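You operate a simulated robot arm through the tools that you are given. There is no shell and no other tool.

You run a simulated robot arm. Do the job below in one go: nothing can be reset, and whatever is moved stays where it is left.

JOB
Draw the leftover yarn off the black-tipped bobbin in the tube cleaner and stand it on the blue peg.
Fine: blue arm in, press START once, arm out again after. Where these are worked on the way, their far stop is far enough and under half their travel is too little: blue arm.
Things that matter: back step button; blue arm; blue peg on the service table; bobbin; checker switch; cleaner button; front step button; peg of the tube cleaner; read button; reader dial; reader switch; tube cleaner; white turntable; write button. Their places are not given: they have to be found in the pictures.

It is judged by the outcome, as a careful person would: the job done as asked, and still so three seconds after it is handed in. It fails if anything else is knocked over, pushed out of place, dropped, spilled or broken.

ROBOT AND FRAMES
A 7-joint arm with a fingered hand, fixed in place. Base frame: the origin is at the foot of the arm, x ahead of it, y to its left, z up. Readings come in m, rad, newtons and seconds.
Its first joint turns from -2.601 to 2.601 rad. Payload 3.5 kg.
Tool frame: the origin (TCP) lies between the finger pads and is the grasp point; the fingertips stand 0.03 m ahead of it; z points along the fingers, y is the line along which they close. Largest opening 0.104 m; the body of the gripper starts 0.035 m behind the TCP. The gripper is a hand of 4 fingers: y runs from the thumb to the fingers, the wrist lies at [-0.015, -0.11, -0.186] in the tool frame, and closing takes about 1.5 s.
Orientation is that of the tool frame in the base frame, as a unit quaternion [x, y, z, w]. With the fingers straight down and the wrist toward the robot, the tool's x, y and z point along [0, 1, 0], [1, 0, 0] and [0, 0, -1] of the base frame.

CONTROLS
- The arm moves only by the tool drive_tool. Its arguments are lists of equal length, an entry for each row: "travel": the shift along the tool's x, y, z in units of 500 mm (1.0 is 500 mm), a list of three; "angular": the turn, a rotation vector about the tool's x, y, z in units of 45 degrees (1.0 is 45 degrees), a list of three. In form: {"travel": [[x, y, z], ...], "angular": [[wx, wy, wz], ...]}. A call has 1 to 20 rows; each row is the pose to reach, as a shift and turn from the pose commanded when the call began, along the tool's axes at that moment. "fingers" is the closure, from 0 (fully open) to 1 (shut), set as the call begins (left out, the last holds). A call with a number of a shift or a turn outside -1 to 1 is refused whole. A row lasts 0.2 s, in which the tool goes at most 0.05 m and 0.15 rad; a call with a longer step from one row to the next is refused whole, and so is a gripper value outside its range. Where a pose cannot be reached the arm comes as near as it can. A force on the tool above 40 N (or 10 N above the force at the start of the call, whichever is more), or a blocked arm, ends the call early, and 0.2 s more pass. Each finger travels about 0.045 m/s and halts on what it meets, pressing with about 32 N; the grip force reading is that of the motor and also rises with nothing between the fingers. The clock runs only during rows and for 0.2 s after the last one: add rows that repeat a pose to give the fingers time. The reply holds the time, the measured pose of the TCP, the force on the tool along the base axes, the opening and the grip force, in the units named above and with some noise, with the torque about the TCP (base axes, N m) and any sound that the robot's microphone picked up, and new pictures: "views" is both (left out), scene, wrist or none.
- Cameras (640 x 400 px; columns grow to the right, rows downward): "scene" is fixed at [0.4015, 0.6502, 1.4662]; the picture's right is [0.08, -1.00, 0.00], its down [-0.99, -0.08, -0.12] and it looks along [0.12, 0.01, -0.99] (base axes); focal length 292 px, centre (320, 200). "wrist" rides on the gripper at [0.061, -0.092, -0.13] in the tool frame; the picture's right is [-0.81, 0.27, -0.52], its down [-0.53, -0.71, 0.46] and it looks along [-0.24, 0.64, 0.72] (tool axes); focal length 275 px, centre (320, 200).
- raise_lower(by): slides the trunk up (or, below 0, down) by that many m; the arm rides with it, the base frame stays. It gives what a move gives, with no picture.
- curl_fingers(index, middle, ring, thumb_bend, thumb_turn): sets how far each is bent, from 0 (flat) to 1 (curled in); at 0.3 the hand is open as for a grip, at 0.7 the pads meet at the TCP. One left out holds its place. A second passes; each finger stops where it meets its share of the squeeze, and holds until it gets a number again. A gripper value or a shape takes the hand back. It gives what a move gives, with no picture; readings hold the bend of each and the force on the fingers (four entries, about 0 where the hand has none), thumb and palm. thumb_turn goes from beside the hand (0) to across from the fingers (1), as for a grip.
- grasp_type(shape): the hand has 4 fingers and takes this shape, open, in about a second: jaw (thumb against the fingers, like two jaws); tri (thumb and two fingers); tip (a fingertip pinch); poke (one finger out to press); point (the index stretched); flat (the hand flat); cup (the hand cupped); fist (a fist). The gripper value then closes the fingers along that shape, each until it touches; the sizes above hold for jaw. It gives what a move gives, with no picture.
- pixel_to_xyz(camera, pixels): there is no depth. For up to 12 entries [column, row, z] of the newest picture of that camera ("zoom" is the newest enlarged one), the place [x, y] in the base frame at which the ray of that pixel passes the height z, good to about 0.002 m. No time passes.
- enlarge(camera, box): a new picture of the part [left, top, right, bottom] of that camera's present view, enlarged. No time passes.
- close_job(): hands the job in; it is judged then, once.

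Unless the task says otherwise, let go and move clear before handing in.

The tools are called after "Request:" as name(argument=value, ...) on one line, values as JSON. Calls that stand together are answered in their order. drive_tool: Moves the arm, as the interface text tells. Its arguments: {"type":"object","properties":{"travel":{"type":"array","items":{"type":"array","items":{"type":"number"}}},"angular":{"type":"array","items":{"type":"array","items":{"type":"number"}}},"fingers":{"type":"number"},"views":{"type":"string","enum":["both","scene","wrist","none"]}},"required":["travel","angular"]} The other tools are called the same way: raise_lower (by) slides the trunk up or down; grasp_type (shape) gives the hand a shape; curl_fingers (index, middle, ring, thumb_bend, thumb_turn) moves the fingers one by one; pixel_to_xyz (camera, pixels) gives the place at which the rays of pixels pass given heights; enlarge (camera, box) takes an enlarged picture of a part of a camera's view; close_job () hands the job in.

At the start:

```text
time_s: 0.0
tcp_pos: [0.3319, 0.7106, 1.1951]
tool_rot: [0.707, 0.707, 0.0, 0.0]
wrist_force: [-0.4, -0.1, 0.1]
torque: [-0.02, -0.01, -0.02]
finger_gap: 0.1037
grasp_force: 0.1
shape: jaw
bend: [0.3, 0.3, 0.3, 0.3, 0.98]
finger forces: [0.0, 0.0, 0.0, 0.0, 0.1, 0.0]
trunk travel left (down, up): [-0.525, 0.185]
```

scene: 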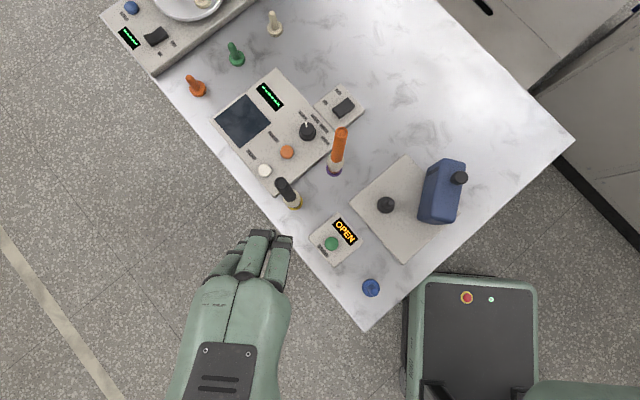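
wrist: 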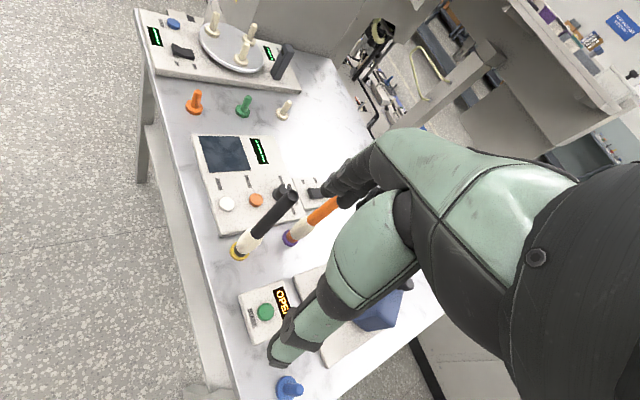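

The scene shows a table with a black-tipped bobbin near (288,193), an orange one at (338,150), a plate with a dark peg (386,205) and blue block (442,190), a green button with OPEN display (335,240), and a blue peg at (371,287). I'll enlarge these parts to identify them.

Request:
enlarge(camera="scene", box=[260, 120, 480, 320])

Request:
enlarge(camera="scene", box=[100, 0, 380, 200])

Request:
enlarge(camera="wrist", box=[130, 120, 430, 400])

```text
2.00 times, centred on (370, 220) of scene
```

zoom: 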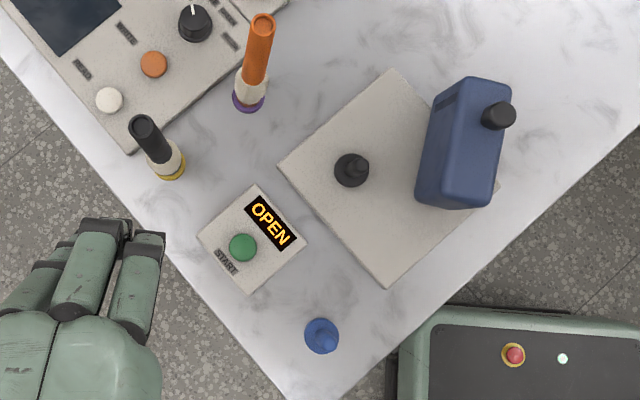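

```text
2.00 times, centred on (240, 100) of scene
```

zoom: 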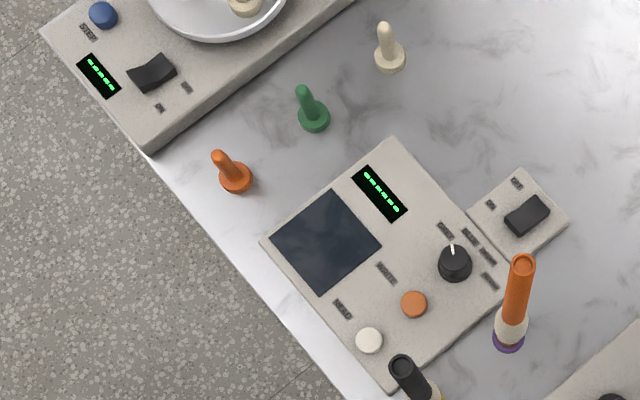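

```text
1.43 times, centred on (280, 260) of wrist
```

zoom: 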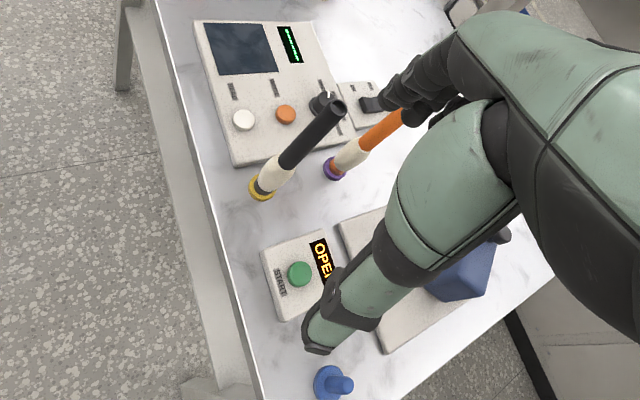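

The bobbin with a black upper part and yellow base stands at scene (292,205); the cleaner seems to be the plate with a dark peg (386,205), blue part (442,190) and START box (331,243). I'll triangulate the table height from points seen in both cameras.

Request:
pixel_to_xyz(camera="scene", pixels=[[331, 243, 0.7], [331, 243, 0.8], [331, 243, 0.9], [331, 243, 1.0], [264, 170, 0.7], [264, 170, 0.8], [264, 170, 0.9], [287, 152, 0.7], [287, 152, 0.8], [287, 152, 0.9]])

Request:
pixel_to_xyz(camera="wrist", pixels=[[265, 312, 0.7], [265, 312, 0.8], [265, 312, 0.9], [265, 312, 1.0], [227, 203, 0.7], [227, 203, 0.8], [227, 203, 0.9], [256, 200, 0.7], [256, 200, 0.8], [256, 200, 0.9]])

```text
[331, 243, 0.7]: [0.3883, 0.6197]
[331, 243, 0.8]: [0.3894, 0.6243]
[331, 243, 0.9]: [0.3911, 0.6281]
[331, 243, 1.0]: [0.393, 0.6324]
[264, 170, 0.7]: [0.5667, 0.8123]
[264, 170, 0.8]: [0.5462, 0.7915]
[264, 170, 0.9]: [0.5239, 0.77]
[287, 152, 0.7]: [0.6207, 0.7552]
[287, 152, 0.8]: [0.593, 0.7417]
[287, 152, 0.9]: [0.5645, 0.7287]
```

```text
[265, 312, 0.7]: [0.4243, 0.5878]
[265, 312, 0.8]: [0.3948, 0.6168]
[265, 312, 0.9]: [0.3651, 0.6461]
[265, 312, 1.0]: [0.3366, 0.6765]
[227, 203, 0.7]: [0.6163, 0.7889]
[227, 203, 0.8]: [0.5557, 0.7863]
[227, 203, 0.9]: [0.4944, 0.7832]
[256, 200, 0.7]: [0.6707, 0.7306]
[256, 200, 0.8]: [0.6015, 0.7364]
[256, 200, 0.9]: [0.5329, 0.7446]
```

START button triangulates near (0.39, 0.625, 0.82). I'll do the same for the bobbin base, blue peg flange, and cleaner peg to settle the table height.

Request:
pixel_to_xyz(camera="scene", pixels=[[295, 204, 0.76], [295, 204, 0.8], [295, 204, 0.84], [371, 288, 0.76], [371, 288, 0.8], [371, 288, 0.84], [283, 182, 0.9], [283, 182, 0.95], [283, 182, 1.0], [195, 90, 0.76], [195, 90, 0.8], [195, 90, 0.84]])

Request:
pixel_to_xyz(camera="wrist", pixels=[[239.4, 251.6, 0.76], [239.4, 251.6, 0.8], [239.4, 251.6, 0.84], [285, 389, 0.76], [285, 389, 0.8], [285, 389, 0.84], [294, 196, 0.9], [294, 196, 0.95], [294, 196, 1.0], [194, 109, 0.76], [194, 109, 0.8], [194, 109, 0.84]])

Request:
enlarge(camera="scene", box=[340, 140, 480, 240])

Request:
enlarge(camera="scene", box=[240, 120, 380, 220])

```text
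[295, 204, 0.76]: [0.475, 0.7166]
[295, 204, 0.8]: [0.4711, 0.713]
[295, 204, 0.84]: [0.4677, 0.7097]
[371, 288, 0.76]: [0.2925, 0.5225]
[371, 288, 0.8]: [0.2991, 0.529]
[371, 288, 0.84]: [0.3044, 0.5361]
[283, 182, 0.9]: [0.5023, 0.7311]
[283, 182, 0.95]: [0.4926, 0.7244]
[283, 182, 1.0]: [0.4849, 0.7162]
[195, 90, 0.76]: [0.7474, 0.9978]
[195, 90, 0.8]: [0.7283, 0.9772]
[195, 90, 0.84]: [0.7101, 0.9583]
```

```text
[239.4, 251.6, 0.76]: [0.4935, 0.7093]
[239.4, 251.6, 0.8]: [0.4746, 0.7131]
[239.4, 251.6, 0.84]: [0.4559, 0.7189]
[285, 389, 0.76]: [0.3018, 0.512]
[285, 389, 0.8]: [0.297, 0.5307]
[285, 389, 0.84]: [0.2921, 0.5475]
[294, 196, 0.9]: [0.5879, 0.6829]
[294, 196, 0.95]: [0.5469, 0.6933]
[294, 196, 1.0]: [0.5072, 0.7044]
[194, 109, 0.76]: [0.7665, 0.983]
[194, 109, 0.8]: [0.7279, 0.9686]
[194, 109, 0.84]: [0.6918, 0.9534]
```

```text
4.00 times, centred on (410, 190) of scene
```

zoom: 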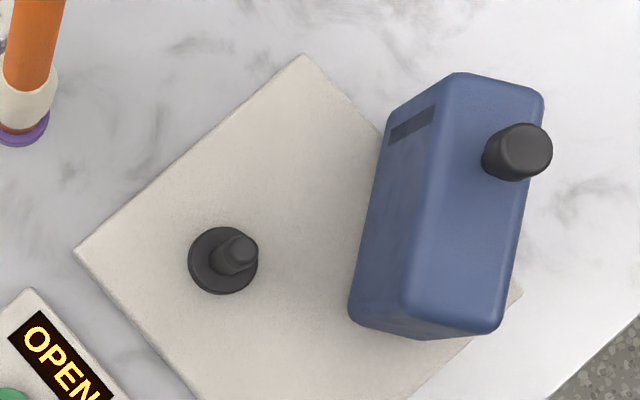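

```text
4.00 times, centred on (310, 170) of scene
```

zoom: 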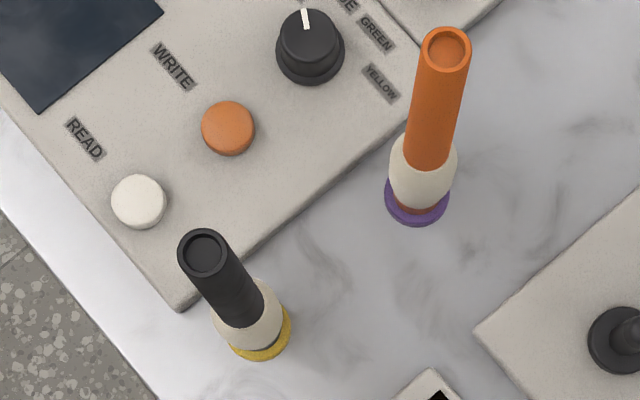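

Table top is near z≈0.79; bobbin stands on a yellow peg near (0.472, 0.713) with its top around z≈1.03, and the cleaner is the plate with black peg (386,205) and blue block with black knob (461,176). I'll check the knob's height before moving for a better look.

Request:
pixel_to_xyz(camera="scene", pixels=[[459, 178, 0.85], [459, 178, 0.9], [459, 178, 0.95], [459, 178, 1.0], [386, 205, 0.8], [386, 205, 0.82], [391, 202, 0.86], [391, 202, 0.9]])

Request:
pixel_to_xyz(camera="wrist", pixels=[[406, 284, 0.85], [406, 284, 0.9], [406, 284, 0.95], [406, 284, 1.0]])

Request:
enlarge(camera="wrist", box=[320, 220, 440, 380])

```text
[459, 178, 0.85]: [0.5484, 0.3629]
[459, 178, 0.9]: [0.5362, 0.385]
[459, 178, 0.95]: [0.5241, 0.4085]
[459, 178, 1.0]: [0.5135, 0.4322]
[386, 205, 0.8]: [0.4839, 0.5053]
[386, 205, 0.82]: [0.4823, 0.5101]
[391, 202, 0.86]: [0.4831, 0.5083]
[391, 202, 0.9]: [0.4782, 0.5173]
```

```text
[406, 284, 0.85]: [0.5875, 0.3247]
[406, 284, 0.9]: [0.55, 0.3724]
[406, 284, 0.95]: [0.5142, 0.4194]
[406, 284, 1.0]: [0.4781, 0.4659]
```

```text
2.50 times, centred on (380, 300) of wrist
```

zoom: 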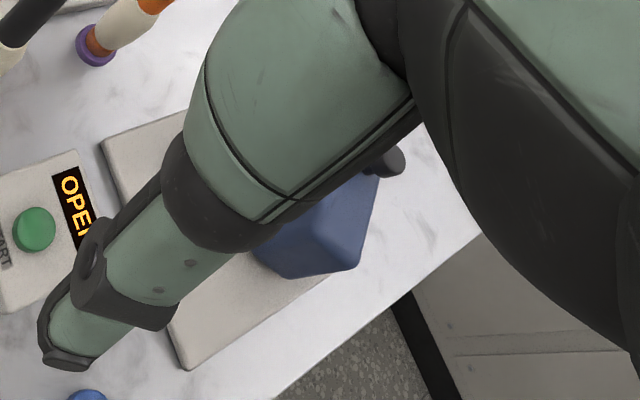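

The knob top sits near (0.53, 0.40, 0.93), so travel at z≈1.2 is clear. I'll shift the hand toward the right and yaw it so the wrist camera can see the cleaner.

Request:
drive_tool(travel=[[-0.086, 0.03, 0], [-0.172, 0.06, 0], [-0.258, 0.09, 0], [-0.344, 0.12, 0], [-0.43, 0.15, 0], [-0.516, 0.18, 0]], angular=[[0, 0, -0.18], [0, 0, -0.36], [0, 0, -0.54], [0, 0, -0.72], [0, 0, -0.9], [0, 0, -1.0]])

```text
time_s: 1.4
tcp_pos: [0.42, 0.4529, 1.1929]
tool_rot: [0.382, 0.924, 0.0, 0.001]
wrist_force: [-0.6, -0.4, -0.3]
torque: [0.01, 0.02, 0.03]
finger_gap: 0.1037
grasp_force: 0.0
shape: jaw
bend: [0.3, 0.3, 0.3, 0.3, 0.98]
finger forces: [0.0, 0.1, 0.1, 0.0, 0.0, 0.1]
trunk travel left (down, up): [-0.525, 0.185]
```

scene: 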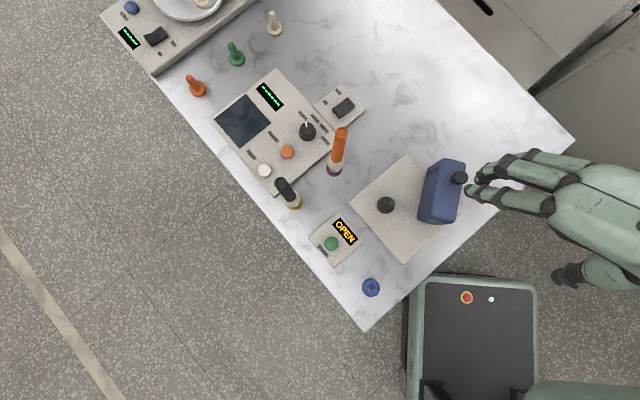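
wrist: 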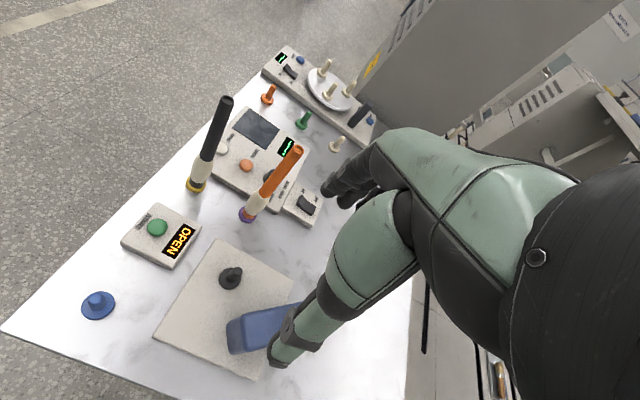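

Now the wrist view shows the cleaner plate, its peg at (231,277), blue part at (260,325) and both bobbins. I'll enlarge for detail.

Request:
enlarge(camera="wrist", box=[70, 200, 310, 380])

Request:
enlarge(camera="wrist", box=[160, 80, 340, 240])

Request:
enlarge(camera="scene", box=[400, 130, 520, 240])

```text
2.22 times, centred on (190, 290) of wrist
```

zoom: 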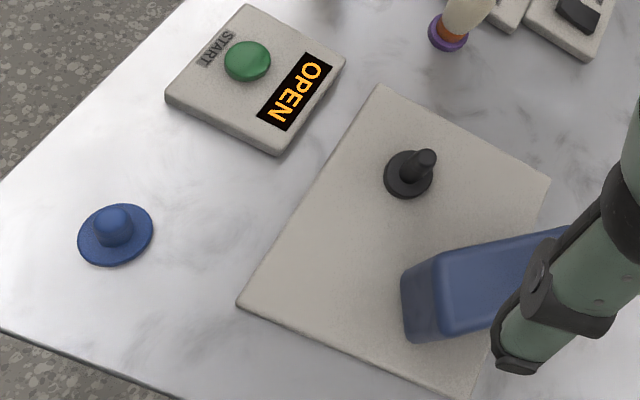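

```text
2.50 times, centred on (250, 160) of wrist
```

zoom: 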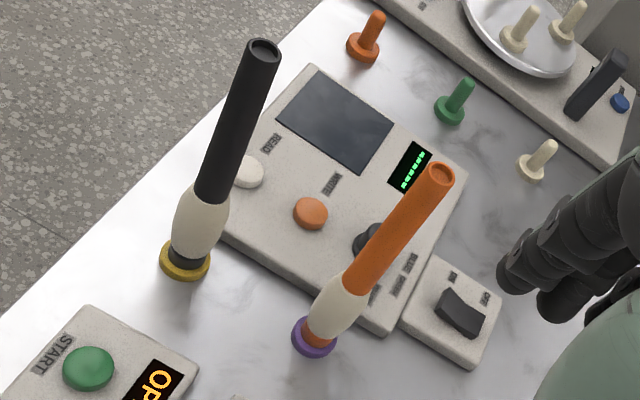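

```text
3.64 times, centred on (460, 185) of scene
```

zoom: 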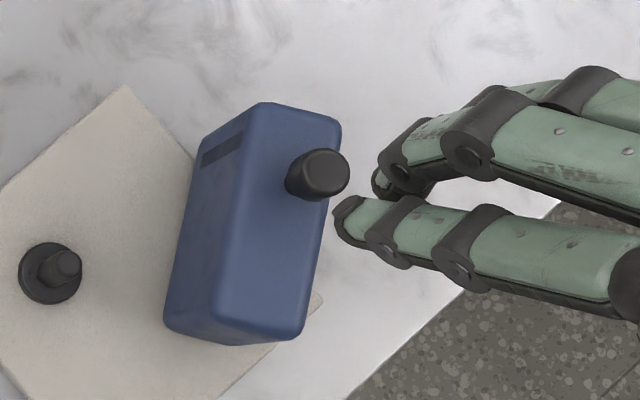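

The blue arm is a tall box with a black knob on its far end, currently partly hidden by the thumb. I'll move a bit further to see it whole.

Request:
drive_tool(travel=[[-0.09, 0.0, 0], [-0.18, 0.0, 0], [-0.27, 0.0, 0]], angular=[[0, 0, 0], [0, 0, 0], [0, 0, 0]])

```text
time_s: 2.2
tcp_pos: [0.515, 0.3588, 1.1949]
tool_rot: [0.383, 0.924, 0.0, 0.0]
wrist_force: [-0.8, -0.4, -0.8]
torque: [-0.01, 0.01, 0.02]
finger_gap: 0.1039
grasp_force: 0.0
shape: jaw
bend: [0.3, 0.3, 0.3, 0.3, 0.98]
finger forces: [0.0, 0.0, 0.0, 0.0, 0.0, 0.1]
trunk travel left (down, up): [-0.525, 0.185]
```

scene: 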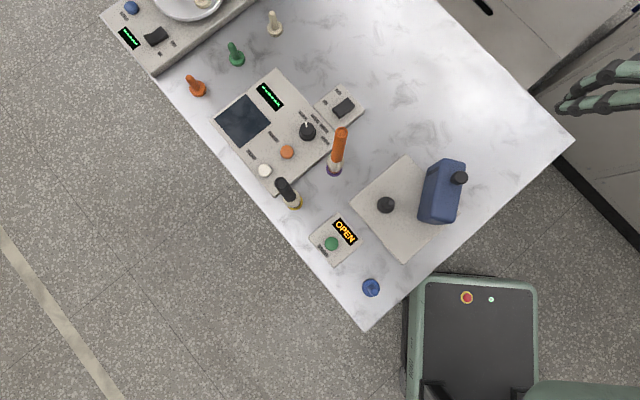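
wrist: 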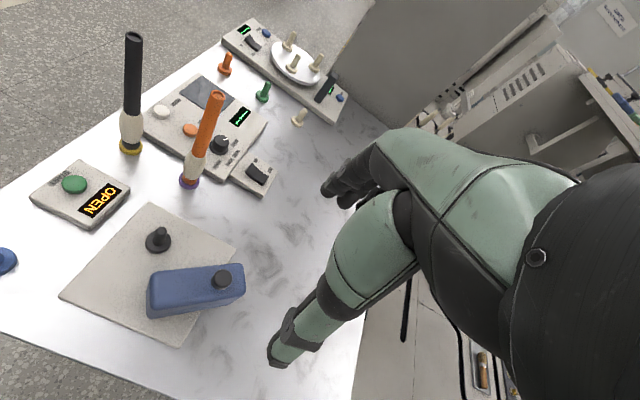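

Request:
enlarge(camera="wrist", box=[50, 190, 290, 340])

Request:
enlarge(camera="scene", box=[330, 130, 490, 270])

```text
2.67 times, centred on (170, 265) of wrist
```

zoom: 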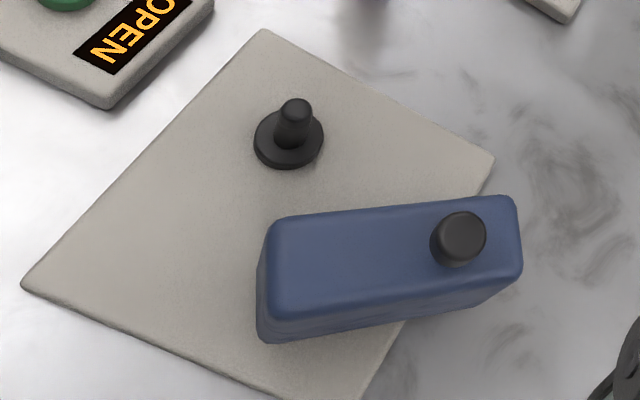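

```text
2.86 times, centred on (410, 200) of scene
```

zoom: 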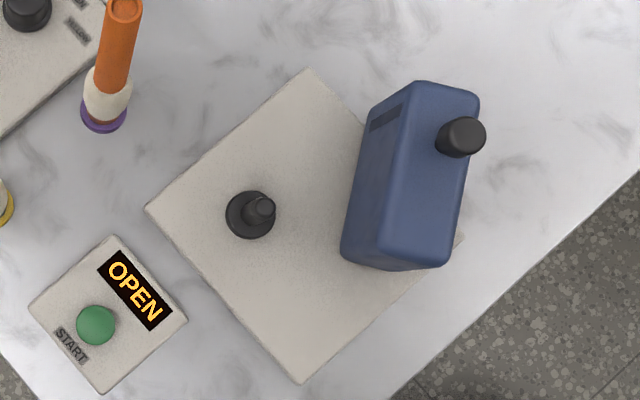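

I can see the blue box (scene 442,190) with the knob on its far end and a dark slot on its peg-facing side. I'll triangulate its corners, knob and the peg.

Request:
pixel_to_xyz(camera="scene", pixels=[[460, 178, 0.9], [460, 178, 0.94], [431.3, 220.3, 0.88], [431.3, 220.3, 0.92], [443.2, 159.4, 0.88], [443.2, 159.4, 0.92], [465.2, 164, 0.88], [465.2, 164, 0.92], [454.4, 222, 0.88], [454.4, 222, 0.92], [386, 205, 0.8], [390.5, 202, 0.85]])

Request:
pixel_to_xyz(camera="wrist", pixels=[[223.2, 277, 0.9], [223.2, 277, 0.94], [154.3, 273.2, 0.88], [154.3, 273.2, 0.92], [239.3, 264.3, 0.88], [239.3, 264.3, 0.92], [244.9, 291.2, 0.88], [244.9, 291.2, 0.92], [152, 309.2, 0.88], [152, 309.2, 0.92], [158.4, 242, 0.8], [161.0, 230.5, 0.85]])

```text
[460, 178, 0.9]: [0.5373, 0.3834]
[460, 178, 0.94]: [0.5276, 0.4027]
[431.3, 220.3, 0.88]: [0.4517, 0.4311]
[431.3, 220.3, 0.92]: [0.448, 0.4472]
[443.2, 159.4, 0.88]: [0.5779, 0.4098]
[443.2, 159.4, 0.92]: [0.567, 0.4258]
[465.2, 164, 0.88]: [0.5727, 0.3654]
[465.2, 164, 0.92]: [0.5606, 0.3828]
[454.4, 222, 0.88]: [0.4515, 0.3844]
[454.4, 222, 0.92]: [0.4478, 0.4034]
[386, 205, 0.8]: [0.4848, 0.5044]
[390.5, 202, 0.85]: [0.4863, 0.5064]
```

```text
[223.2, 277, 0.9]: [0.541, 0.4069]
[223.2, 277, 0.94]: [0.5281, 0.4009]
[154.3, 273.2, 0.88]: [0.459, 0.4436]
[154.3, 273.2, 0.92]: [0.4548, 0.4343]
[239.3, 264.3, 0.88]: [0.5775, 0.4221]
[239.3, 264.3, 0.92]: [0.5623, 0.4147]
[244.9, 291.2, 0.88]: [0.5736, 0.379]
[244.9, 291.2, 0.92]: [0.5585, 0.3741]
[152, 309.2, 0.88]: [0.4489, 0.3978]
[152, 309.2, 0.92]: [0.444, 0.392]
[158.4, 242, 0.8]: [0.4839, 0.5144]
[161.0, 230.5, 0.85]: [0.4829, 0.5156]
```

Knob top is about (0.528, 0.402, 0.94), arm box top z≈0.90, and the cleaner peg is at about (0.483, 0.511) with flange z≈0.82. Next I'll refine the bobbin's position from both views.

Request:
enlarge(camera="wrist", box=[80, 20, 240, 200])

Request:
enlarge(camera="scene", box=[260, 160, 330, 220])

```text
2.22 times, centred on (160, 110) of wrist
```

zoom: 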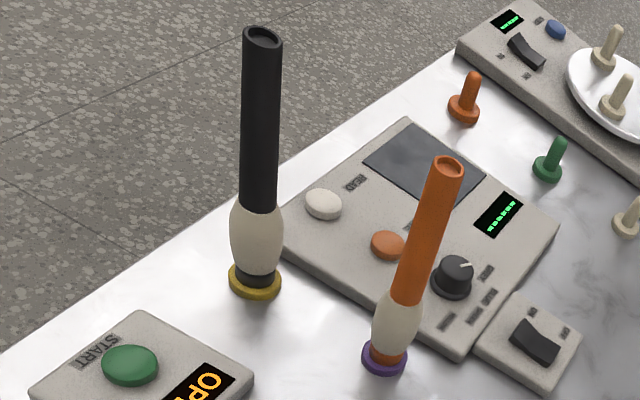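

```text
6.67 times, centred on (295, 190) of scene
```

zoom: 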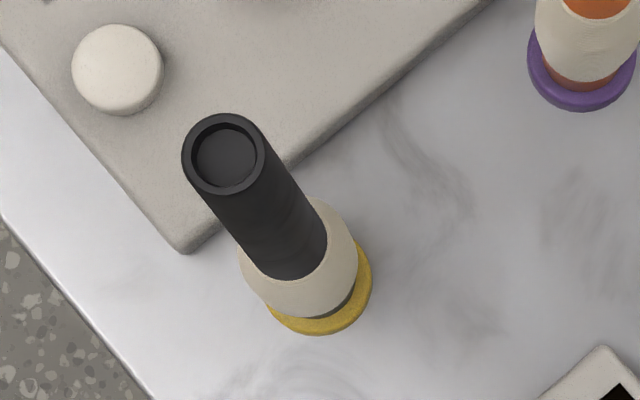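

Request:
pixel_to_xyz(camera="scene", pixels=[[280.6, 183, 0.94], [280.6, 183, 0.98], [280.6, 183, 1.02], [280.6, 183, 1.06], [294.7, 203.5, 0.79], [294.7, 203.5, 0.81]])

Request:
pixel_to_xyz(camera="wrist", pixels=[[133.9, 37.5, 0.94], [133.9, 37.5, 0.98], [133.9, 37.5, 1.02], [133.9, 37.5, 1.06], [130.7, 146, 0.79], [130.7, 146, 0.81]])

```text
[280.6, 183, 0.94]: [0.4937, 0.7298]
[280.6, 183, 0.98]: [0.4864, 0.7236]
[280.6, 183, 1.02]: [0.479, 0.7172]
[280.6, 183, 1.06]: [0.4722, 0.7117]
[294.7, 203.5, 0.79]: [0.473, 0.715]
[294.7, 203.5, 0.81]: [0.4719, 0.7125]
```

```text
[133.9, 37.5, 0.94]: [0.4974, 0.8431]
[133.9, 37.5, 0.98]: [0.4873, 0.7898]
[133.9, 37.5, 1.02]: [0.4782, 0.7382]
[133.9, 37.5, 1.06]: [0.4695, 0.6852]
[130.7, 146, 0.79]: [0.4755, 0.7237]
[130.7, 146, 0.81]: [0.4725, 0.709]
```

The bobbin's top is about (0.475, 0.714, 1.038), its base at (0.472, 0.713). I'll move at height to above it, keeping the hand open, and check alignment.

Request:
drive_tool(travel=[[0.07, 0.0555, 0], [0.14, 0.111, 0], [0.21, 0.1665, 0], [0.28, 0.222, 0], [0.35, 0.2775, 0], [0.42, 0.333, 0], [0.49, 0.3885, 0], [0.56, 0.444, 0]], angular=[[0, 0, 0], [0, 0, 0], [0, 0, 0], [0, 0, 0], [0, 0, 0], [0, 0, 0], [0, 0, 0], [0, 0, 0]], fingers=0)

```text
time_s: 4.0
tcp_pos: [0.474, 0.7136, 1.1948]
tool_rot: [0.383, 0.924, 0.0, 0.0]
wrist_force: [-0.7, -0.2, 0.1]
torque: [-0.01, -0.02, -0.01]
finger_gap: 0.1036
grasp_force: 0.0
shape: jaw
bend: [0.3, 0.3, 0.3, 0.3, 0.98]
finger forces: [0.0, 0.0, 0.0, 0.0, 0.0, 0.1]
trunk travel left (down, up): [-0.525, 0.185]
```

scene: 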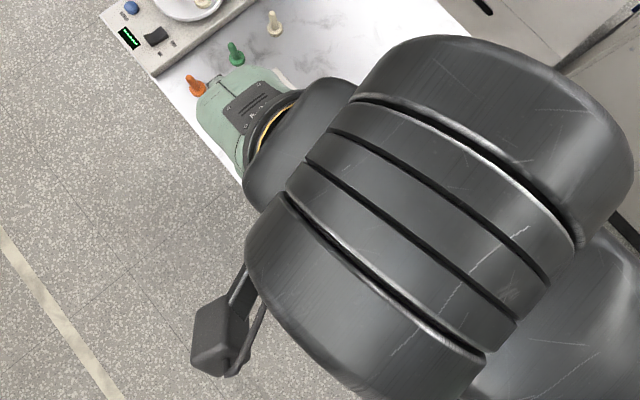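
wrist: 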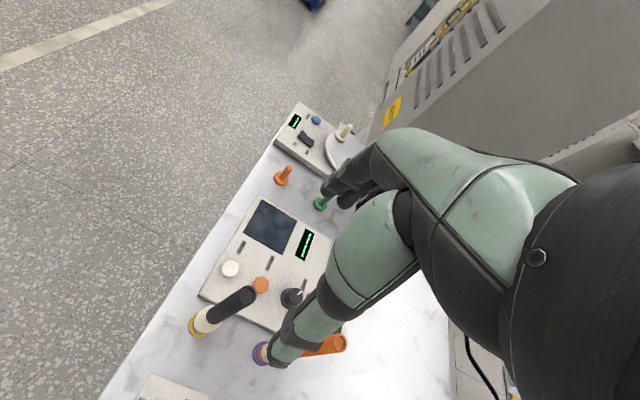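

The hand is above the bobbin; its black top shows at wrist (247,292). I'll check where that pixel's ray lies at z=1.038.

Request:
enlarge(camera="wrist", box=[170, 260, 290, 360])

Request:
pixel_to_xyz(camera="wrist", pixels=[[247, 293, 1.02], [247, 293, 1.038], [247, 293, 1.05], [197, 327, 0.8], [197, 327, 0.82]])

```text
4.00 times, centred on (230, 310) of wrist
```

zoom: 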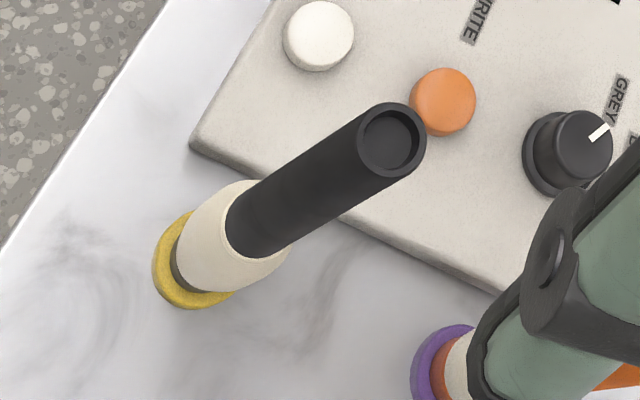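

```text
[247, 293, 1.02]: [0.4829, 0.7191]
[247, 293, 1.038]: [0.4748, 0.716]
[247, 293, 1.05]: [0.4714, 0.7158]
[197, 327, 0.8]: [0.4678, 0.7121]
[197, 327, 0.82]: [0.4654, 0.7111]
```

Alignment is good (axis ≈ (0.474, 0.714)). I'll lower the open hand until the TCP is at about z=1.018, with the tube's top inside the fingers.

Request:
drive_tool(travel=[[0, 0, 0.07], [0, 0, 0.14], [0, 0, 0.21], [0, 0, 0.27], [0, 0, 0.32], [0, 0, 0.354]], angular=[[0, 0, 0], [0, 0, 0], [0, 0, 0], [0, 0, 0], [0, 0, 0], [0, 0, 0]])

```text
time_s: 5.4
tcp_pos: [0.4769, 0.7138, 1.0169]
tool_rot: [0.382, 0.924, 0.0, 0.001]
wrist_force: [-0.5, 0.0, -0.7]
torque: [-0.01, 0.0, -0.03]
finger_gap: 0.1035
grasp_force: 0.0
shape: jaw
bend: [0.3, 0.3, 0.3, 0.3, 0.98]
finger forces: [0.0, 0.0, 0.1, 0.0, 0.0, 0.1]
trunk travel left (down, up): [-0.525, 0.185]
```

scene: 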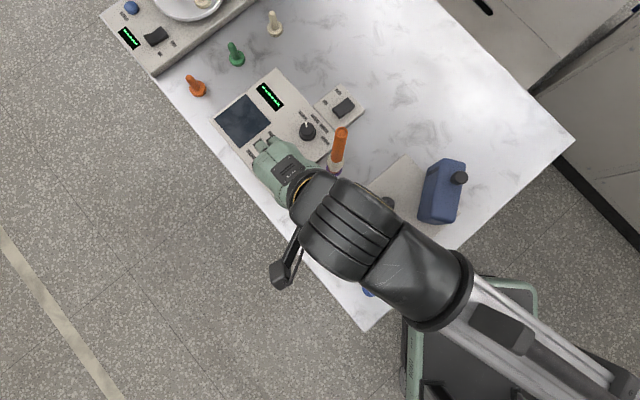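
wrist: 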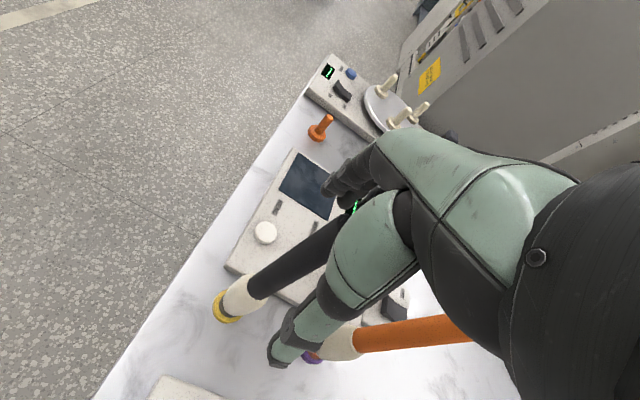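

The tube's top now sits between thumb and fingers with no contact forces. I'll close the fingers and wait for the grip.

Request:
drive_tool(travel=[[0, 0, 0], [0, 0, 0], [0, 0, 0], [0, 0, 0], [0, 0, 0], [0, 0, 0], [0, 0, 0], [0, 0, 0], [0, 0, 0]], angular=[[0, 0, 0], [0, 0, 0], [0, 0, 0], [0, 0, 0], [0, 0, 0], [0, 0, 0], [0, 0, 0], [0, 0, 0], [0, 0, 0]], fingers=1)

```text
time_s: 7.4
tcp_pos: [0.477, 0.7135, 1.0167]
tool_rot: [0.382, 0.924, 0.0, 0.0]
wrist_force: [-0.1, 0.7, 0.3]
torque: [0.17, -0.07, -0.02]
finger_gap: 0.0082
grasp_force: 32.0
shape: jaw
bend: [0.72, 0.71, 0.7, 0.75, 1.0]
finger forces: [24.5, 6.7, 0.1, 0.0, 25.0, 0.0]
trunk travel left (down, up): [-0.525, 0.185]
```

scene: 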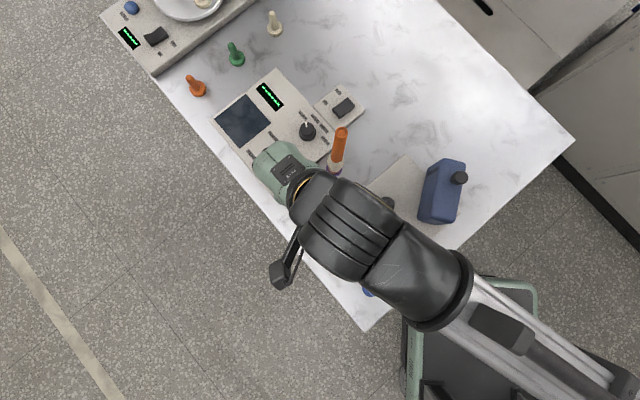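
wrist: 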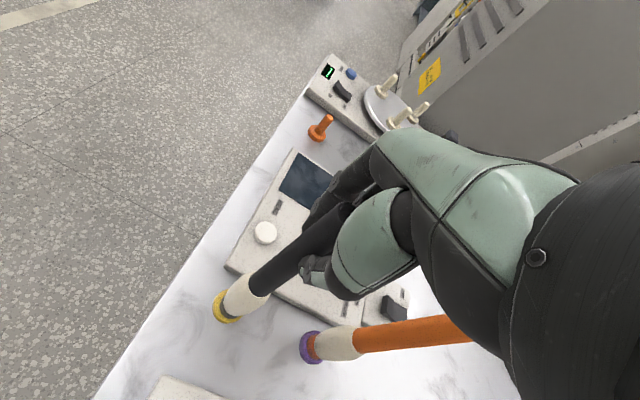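

Grip force is 32 N with index 24.5 and thumb 25. I'll look closely at the grip before lifting.

Request:
enlarge(camera="wrist", box=[200, 160, 440, 340])

```text
2.22 times, centred on (320, 250) of wrist
```

zoom: 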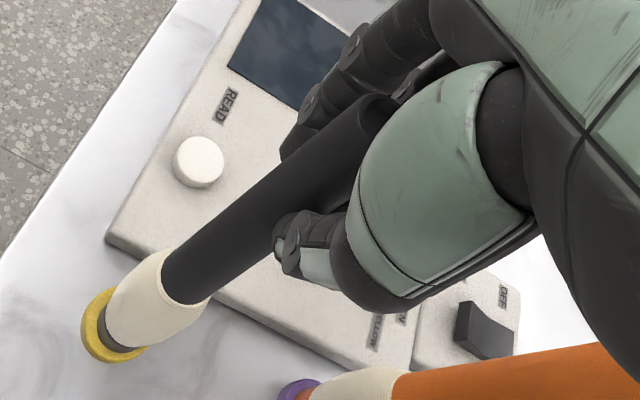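

The tube seems to sit at the index-finger edge of the grip, about 1 cm off in tool +x. I'll open again (it stands on its peg) and check before re-gripping more centrally.

Request:
drive_tool(travel=[[0, 0, 0], [0, 0, 0], [0, 0, 0], [0, 0, 0], [0, 0, 0], [0, 0, 0], [0, 0, 0], [0, 0, 0]], angular=[[0, 0, 0], [0, 0, 0], [0, 0, 0], [0, 0, 0], [0, 0, 0], [0, 0, 0], [0, 0, 0], [0, 0, 0]], fingers=0, views="wrist")

Request:
enlarge(camera="wrist", box=[200, 160, 440, 340])

```text
time_s: 9.2
tcp_pos: [0.4755, 0.7138, 1.0172]
tool_rot: [0.383, 0.924, 0.0, -0.001]
wrist_force: [-0.2, -0.9, 0.3]
torque: [-0.03, -0.01, 0.0]
finger_gap: 0.1039
grasp_force: 0.0
shape: jaw
bend: [0.3, 0.3, 0.3, 0.3, 0.98]
finger forces: [0.1, 0.0, 0.0, 0.0, 0.1, 0.0]
trunk travel left (down, up): [-0.525, 0.185]
```

wrist: 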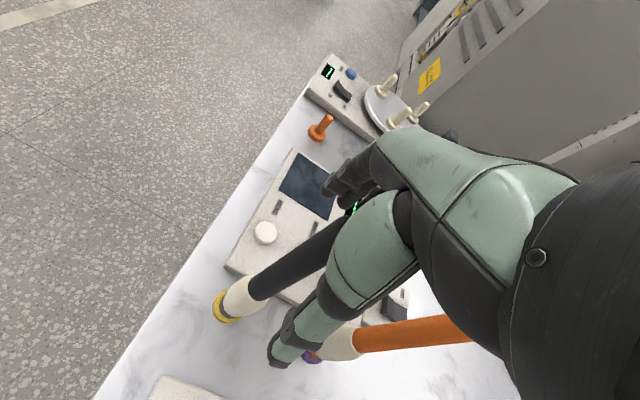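

```text
2.22 times, centred on (320, 250) of wrist
```

zoom: 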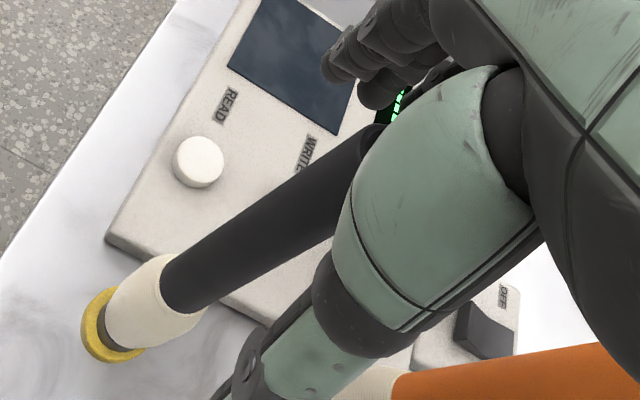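

With the hand open the tube is centred on the TCP, but closing pulled it ~9 mm toward tool +x into the groove between index and middle, tilting it. I'll shift the hand so the tube starts in that groove, then close again.

Request:
drive_tool(travel=[[-0.018, -0.005, 0], [-0.018, -0.005, 0], [-0.018, -0.005, 0], [-0.018, -0.005, 0], [-0.018, -0.005, 0], [-0.018, -0.005, 0], [-0.018, -0.005, 0], [-0.018, -0.005, 0], [-0.018, -0.005, 0], [-0.018, -0.005, 0]], angular=[[0, 0, 0], [0, 0, 0], [0, 0, 0], [0, 0, 0], [0, 0, 0], [0, 0, 0], [0, 0, 0], [0, 0, 0], [0, 0, 0], [0, 0, 0]], fingers=1, views="wrist")

Request:
enlarge(camera="wrist", box=[200, 160, 440, 340])

```text
time_s: 11.4
tcp_pos: [0.4812, 0.704, 1.019]
tool_rot: [0.383, 0.924, 0.0, -0.001]
wrist_force: [-0.1, -0.2, -0.2]
torque: [0.03, 0.01, 0.0]
finger_gap: 0.0
grasp_force: 32.1
shape: jaw
bend: [0.7, 0.7, 0.7, 0.47, 1.0]
finger forces: [0.1, 0.0, 0.0, 0.0, 0.1, 0.1]
trunk travel left (down, up): [-0.525, 0.185]
```

wrist: 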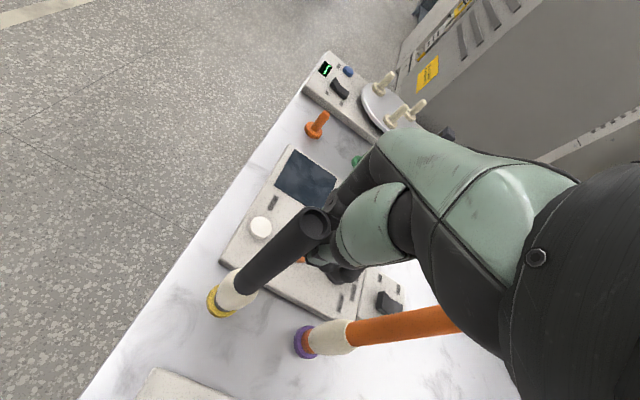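

```text
2.22 times, centred on (320, 250) of wrist
```

zoom: 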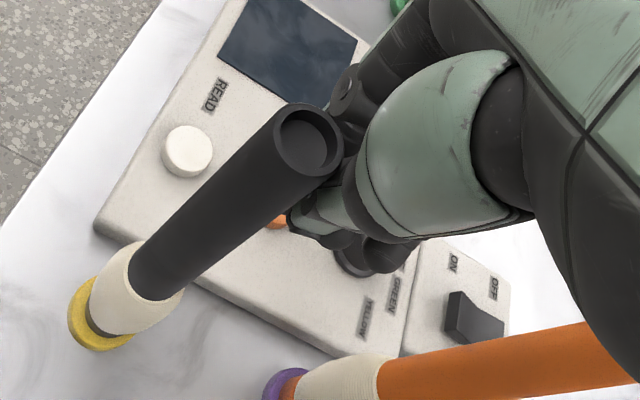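

The tube is now outside the fingers on the +x side, so the pads lie on the other side: I need the hand further toward tool +x. I'll open, shift the hand +19 mm in x, and inspect before closing.

Request:
drive_tool(travel=[[0, 0, 0], [0, 0, 0], [0, 0, 0], [0, 0, 0], [0, 0, 0], [0, 0, 0], [0, 0, 0], [0, 0, 0]], angular=[[0, 0, 0], [0, 0, 0], [0, 0, 0], [0, 0, 0], [0, 0, 0], [0, 0, 0], [0, 0, 0], [0, 0, 0]], fingers=0, views="none")

Request:
drive_tool(travel=[[0.02, 0.003, 0], [0.038, 0.005, 0], [0.038, 0.005, 0]], angular=[[0, 0, 0], [0, 0, 0], [0, 0, 0]], views="wrist")

Request:
enlarge(camera="wrist", box=[200, 160, 440, 340])

```text
time_s: 13.2
tcp_pos: [0.4803, 0.7041, 1.0176]
tool_rot: [0.383, 0.924, 0.0, -0.001]
wrist_force: [0.0, 0.0, 0.4]
torque: [-0.01, 0.02, 0.02]
finger_gap: 0.1038
grasp_force: 0.0
shape: jaw
bend: [0.3, 0.3, 0.3, 0.3, 0.98]
finger forces: [0.0, 0.1, 0.1, 0.0, 0.0, 0.1]
trunk travel left (down, up): [-0.525, 0.185]
```

```text
time_s: 14.0
tcp_pos: [0.4686, 0.719, 1.018]
tool_rot: [0.383, 0.924, -0.002, 0.0]
wrist_force: [0.1, 0.4, 0.0]
torque: [0.03, -0.02, -0.04]
finger_gap: 0.1039
grasp_force: 0.0
shape: jaw
bend: [0.3, 0.3, 0.3, 0.3, 0.98]
finger forces: [0.0, 0.1, 0.0, 0.1, 0.0, 0.0]
trunk travel left (down, up): [-0.525, 0.185]
```

wrist: 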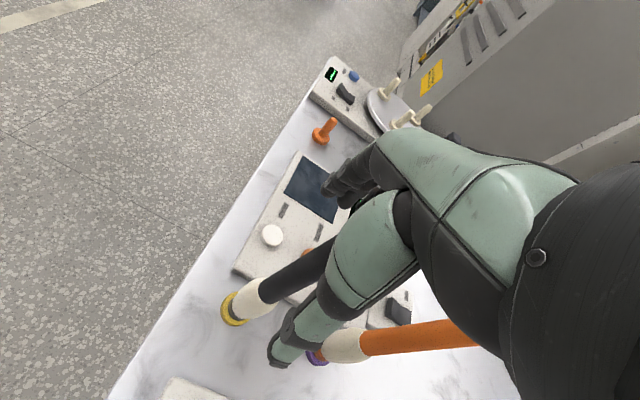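

```text
2.22 times, centred on (320, 250) of wrist
```

zoom: 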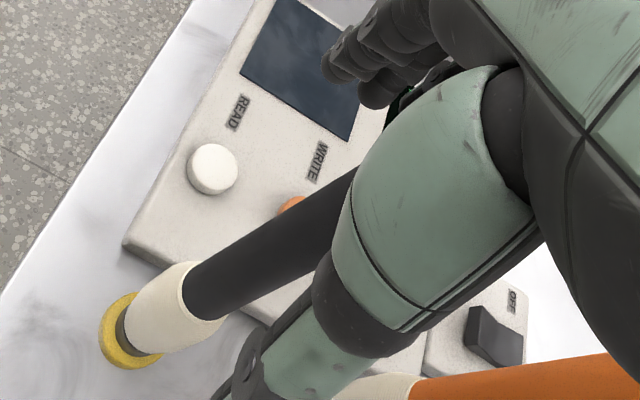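

The tube now lies deeper between thumb and fingers. I'll close again and check the contact forces.

Request:
drive_tool(travel=[[0, 0, 0], [0, 0, 0], [0, 0, 0], [0, 0, 0], [0, 0, 0], [0, 0, 0], [0, 0, 0], [0, 0, 0], [0, 0, 0]], angular=[[0, 0, 0], [0, 0, 0], [0, 0, 0], [0, 0, 0], [0, 0, 0], [0, 0, 0], [0, 0, 0], [0, 0, 0], [0, 0, 0]], fingers=1, views="wrist")

Request:
enlarge(camera="wrist", box=[200, 160, 440, 340])

```text
time_s: 16.0
tcp_pos: [0.4683, 0.7186, 1.018]
tool_rot: [0.383, 0.924, 0.0, 0.0]
wrist_force: [0.3, 0.6, 0.6]
torque: [0.04, 0.0, -0.01]
finger_gap: 0.0047
grasp_force: 32.4
shape: jaw
bend: [0.7, 0.62, 0.7, 0.75, 1.0]
finger forces: [0.0, 9.4, 3.8, 0.0, 0.0, 0.0]
trunk travel left (down, up): [-0.525, 0.185]
```

wrist: 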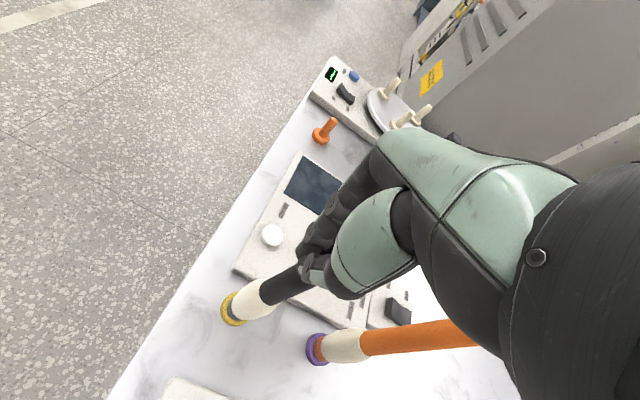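

```text
2.22 times, centred on (320, 250) of wrist
```

zoom: 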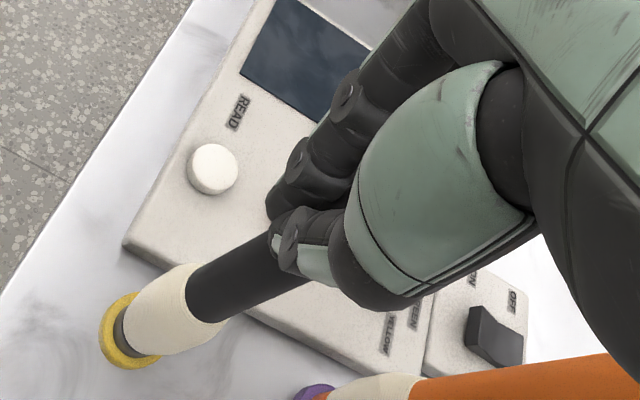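

The tube is now touched only by middle and ring, with the thumb passing beside it; a thumb-against-two-fingers chuck should hold an upright tube better. I'll open, raise clear, take the "tri" shape and look at how it closes in free air.

Request:
drive_tool(travel=[[0, 0, 0], [0, 0, 0], [0, 0, 0], [0, 0, 0], [0, 0, 0], [0, 0, 0], [0, 0, 0], [0, 0, 0]], angular=[[0, 0, 0], [0, 0, 0], [0, 0, 0], [0, 0, 0], [0, 0, 0], [0, 0, 0], [0, 0, 0], [0, 0, 0]], fingers=0, views="none")

Request:
drive_tool(travel=[[0, 0, -0.06], [0, 0, -0.13], [0, 0, -0.2], [0, 0, -0.26]], angular=[[0, 0, 0], [0, 0, 0], [0, 0, 0], [0, 0, 0]], views="none")

Request:
grasp_type(shape="tri")

Request:
drive_tool(travel=[[0, 0, 0]], angular=[[0, 0, 0]], views="wrist")

Request:
enlarge(camera="wrist", box=[200, 120, 440, 380])

```text
time_s: 17.8
tcp_pos: [0.4685, 0.7199, 1.0175]
tool_rot: [0.383, 0.924, 0.0, 0.0]
wrist_force: [-0.2, -0.1, 0.8]
torque: [0.0, 0.01, -0.03]
finger_gap: 0.1035
grasp_force: 0.1
shape: jaw
bend: [0.3, 0.3, 0.3, 0.3, 0.98]
finger forces: [0.0, 0.0, 0.0, 0.0, 0.1, 0.1]
trunk travel left (down, up): [-0.525, 0.185]
```

```text
time_s: 18.8
tcp_pos: [0.4683, 0.7189, 1.1468]
tool_rot: [0.382, 0.924, 0.0, 0.0]
wrist_force: [0.6, -0.1, -0.6]
torque: [0.0, 0.02, 0.01]
finger_gap: 0.1036
grasp_force: 0.1
shape: jaw
bend: [0.3, 0.3, 0.3, 0.3, 0.98]
finger forces: [0.0, 0.0, 0.0, 0.1, 0.0, 0.1]
trunk travel left (down, up): [-0.525, 0.185]
```

```text
time_s: 19.7
tcp_pos: [0.4691, 0.7192, 1.1473]
tool_rot: [0.382, 0.924, 0.0, 0.0]
wrist_force: [1.3, 0.5, 0.2]
torque: [-0.01, 0.04, 0.01]
finger_gap: 0.1036
grasp_force: 0.0
shape: tri
bend: [0.3, 0.3, 0.99, 0.3, 0.98]
finger forces: [0.1, 0.0, 0.0, 0.0, 0.1, 0.0]
trunk travel left (down, up): [-0.525, 0.185]
```

```text
time_s: 20.1
tcp_pos: [0.4675, 0.7193, 1.1479]
tool_rot: [0.382, 0.924, 0.0, 0.0]
wrist_force: [0.3, -0.2, -0.9]
torque: [-0.01, 0.03, 0.02]
finger_gap: 0.1038
grasp_force: 0.1
shape: tri
bend: [0.3, 0.3, 0.99, 0.3, 0.98]
finger forces: [0.1, 0.0, 0.0, 0.0, 0.1, 0.0]
trunk travel left (down, up): [-0.525, 0.185]
```

wrist: 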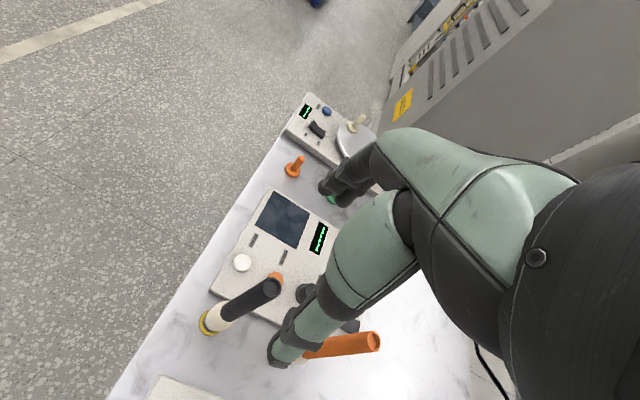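

```text
1.54 times, centred on (320, 250) of wrist
```

zoom: 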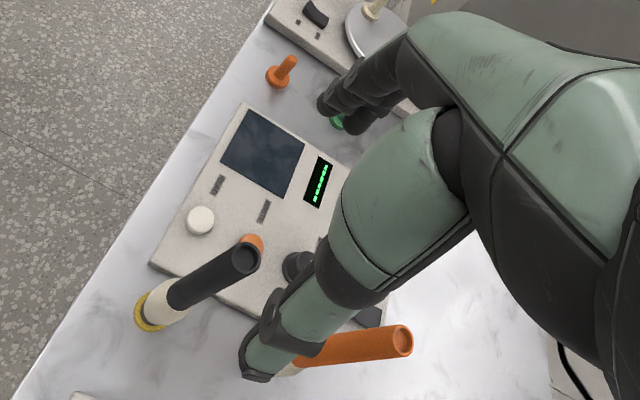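

I'll close the tri shape in free air here (fingertips at ~1.117, bobbin top 1.038) to see where thumb and two fingers meet.

Request:
drive_tool(travel=[[0, 0, 0], [0, 0, 0], [0, 0, 0], [0, 0, 0], [0, 0, 0], [0, 0, 0], [0, 0, 0]], angular=[[0, 0, 0], [0, 0, 0], [0, 0, 0], [0, 0, 0], [0, 0, 0], [0, 0, 0], [0, 0, 0]], fingers=0.8, views="wrist")

Request:
enlarge(camera="wrist", box=[240, 140, 420, 320])

```text
time_s: 21.7
tcp_pos: [0.4682, 0.7184, 1.1473]
tool_rot: [0.383, 0.924, 0.0, -0.001]
wrist_force: [0.1, 0.1, 0.3]
torque: [-0.01, -0.01, 0.0]
finger_gap: 0.0213
grasp_force: 0.0
shape: tri
bend: [0.73, 0.59, 0.99, 0.74, 1.0]
finger forces: [0.0, 0.1, 0.0, 0.0, 0.1, 0.0]
trunk travel left (down, up): [-0.525, 0.185]
```

wrist: 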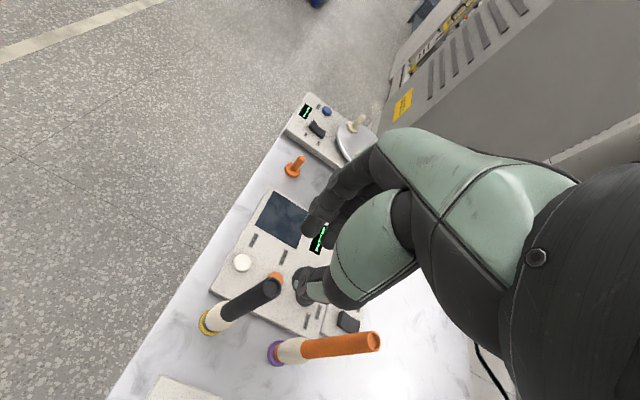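

```text
2.22 times, centred on (330, 230) of wrist
```

zoom: 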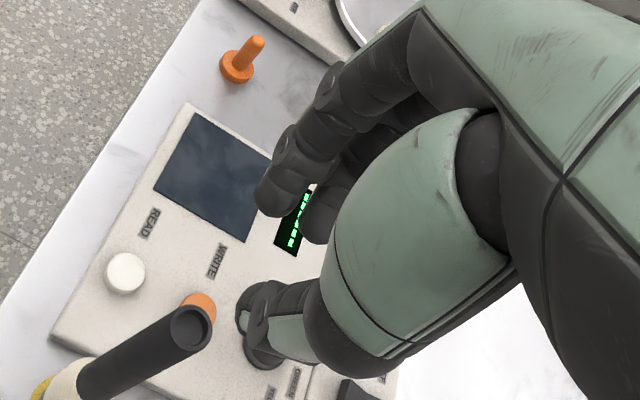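

In tri, the thumb tip sits at tool x≈0 and opposes the groove between index (+12 mm) and middle (−10 mm): a good chuck. I'll measure the tube top's offset from the current TCP using wrist pixel (271.4,287.7).

Request:
pixel_to_xyz(camera="wrist", pixels=[[271.4, 287.7, 1.034], [271.4, 287.7, 1.038], [271.4, 287.7, 1.042], [205, 325, 0.805]])

Request:
enlarge(camera="wrist", box=[190, 260, 290, 350])

```text
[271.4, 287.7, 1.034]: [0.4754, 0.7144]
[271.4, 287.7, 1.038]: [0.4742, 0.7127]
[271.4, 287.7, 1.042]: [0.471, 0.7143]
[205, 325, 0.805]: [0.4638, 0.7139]
```

```text
4.44 times, centred on (240, 305) of wrist
```

zoom: 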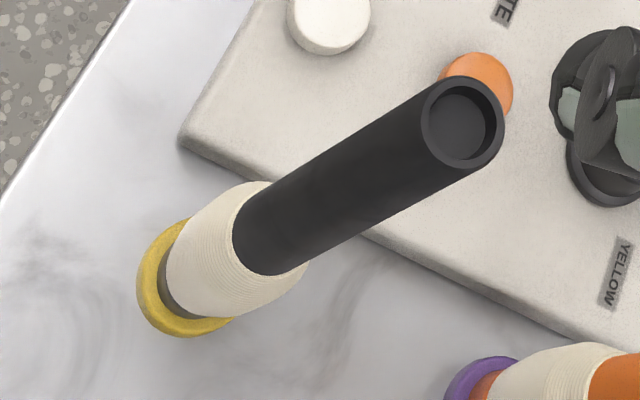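

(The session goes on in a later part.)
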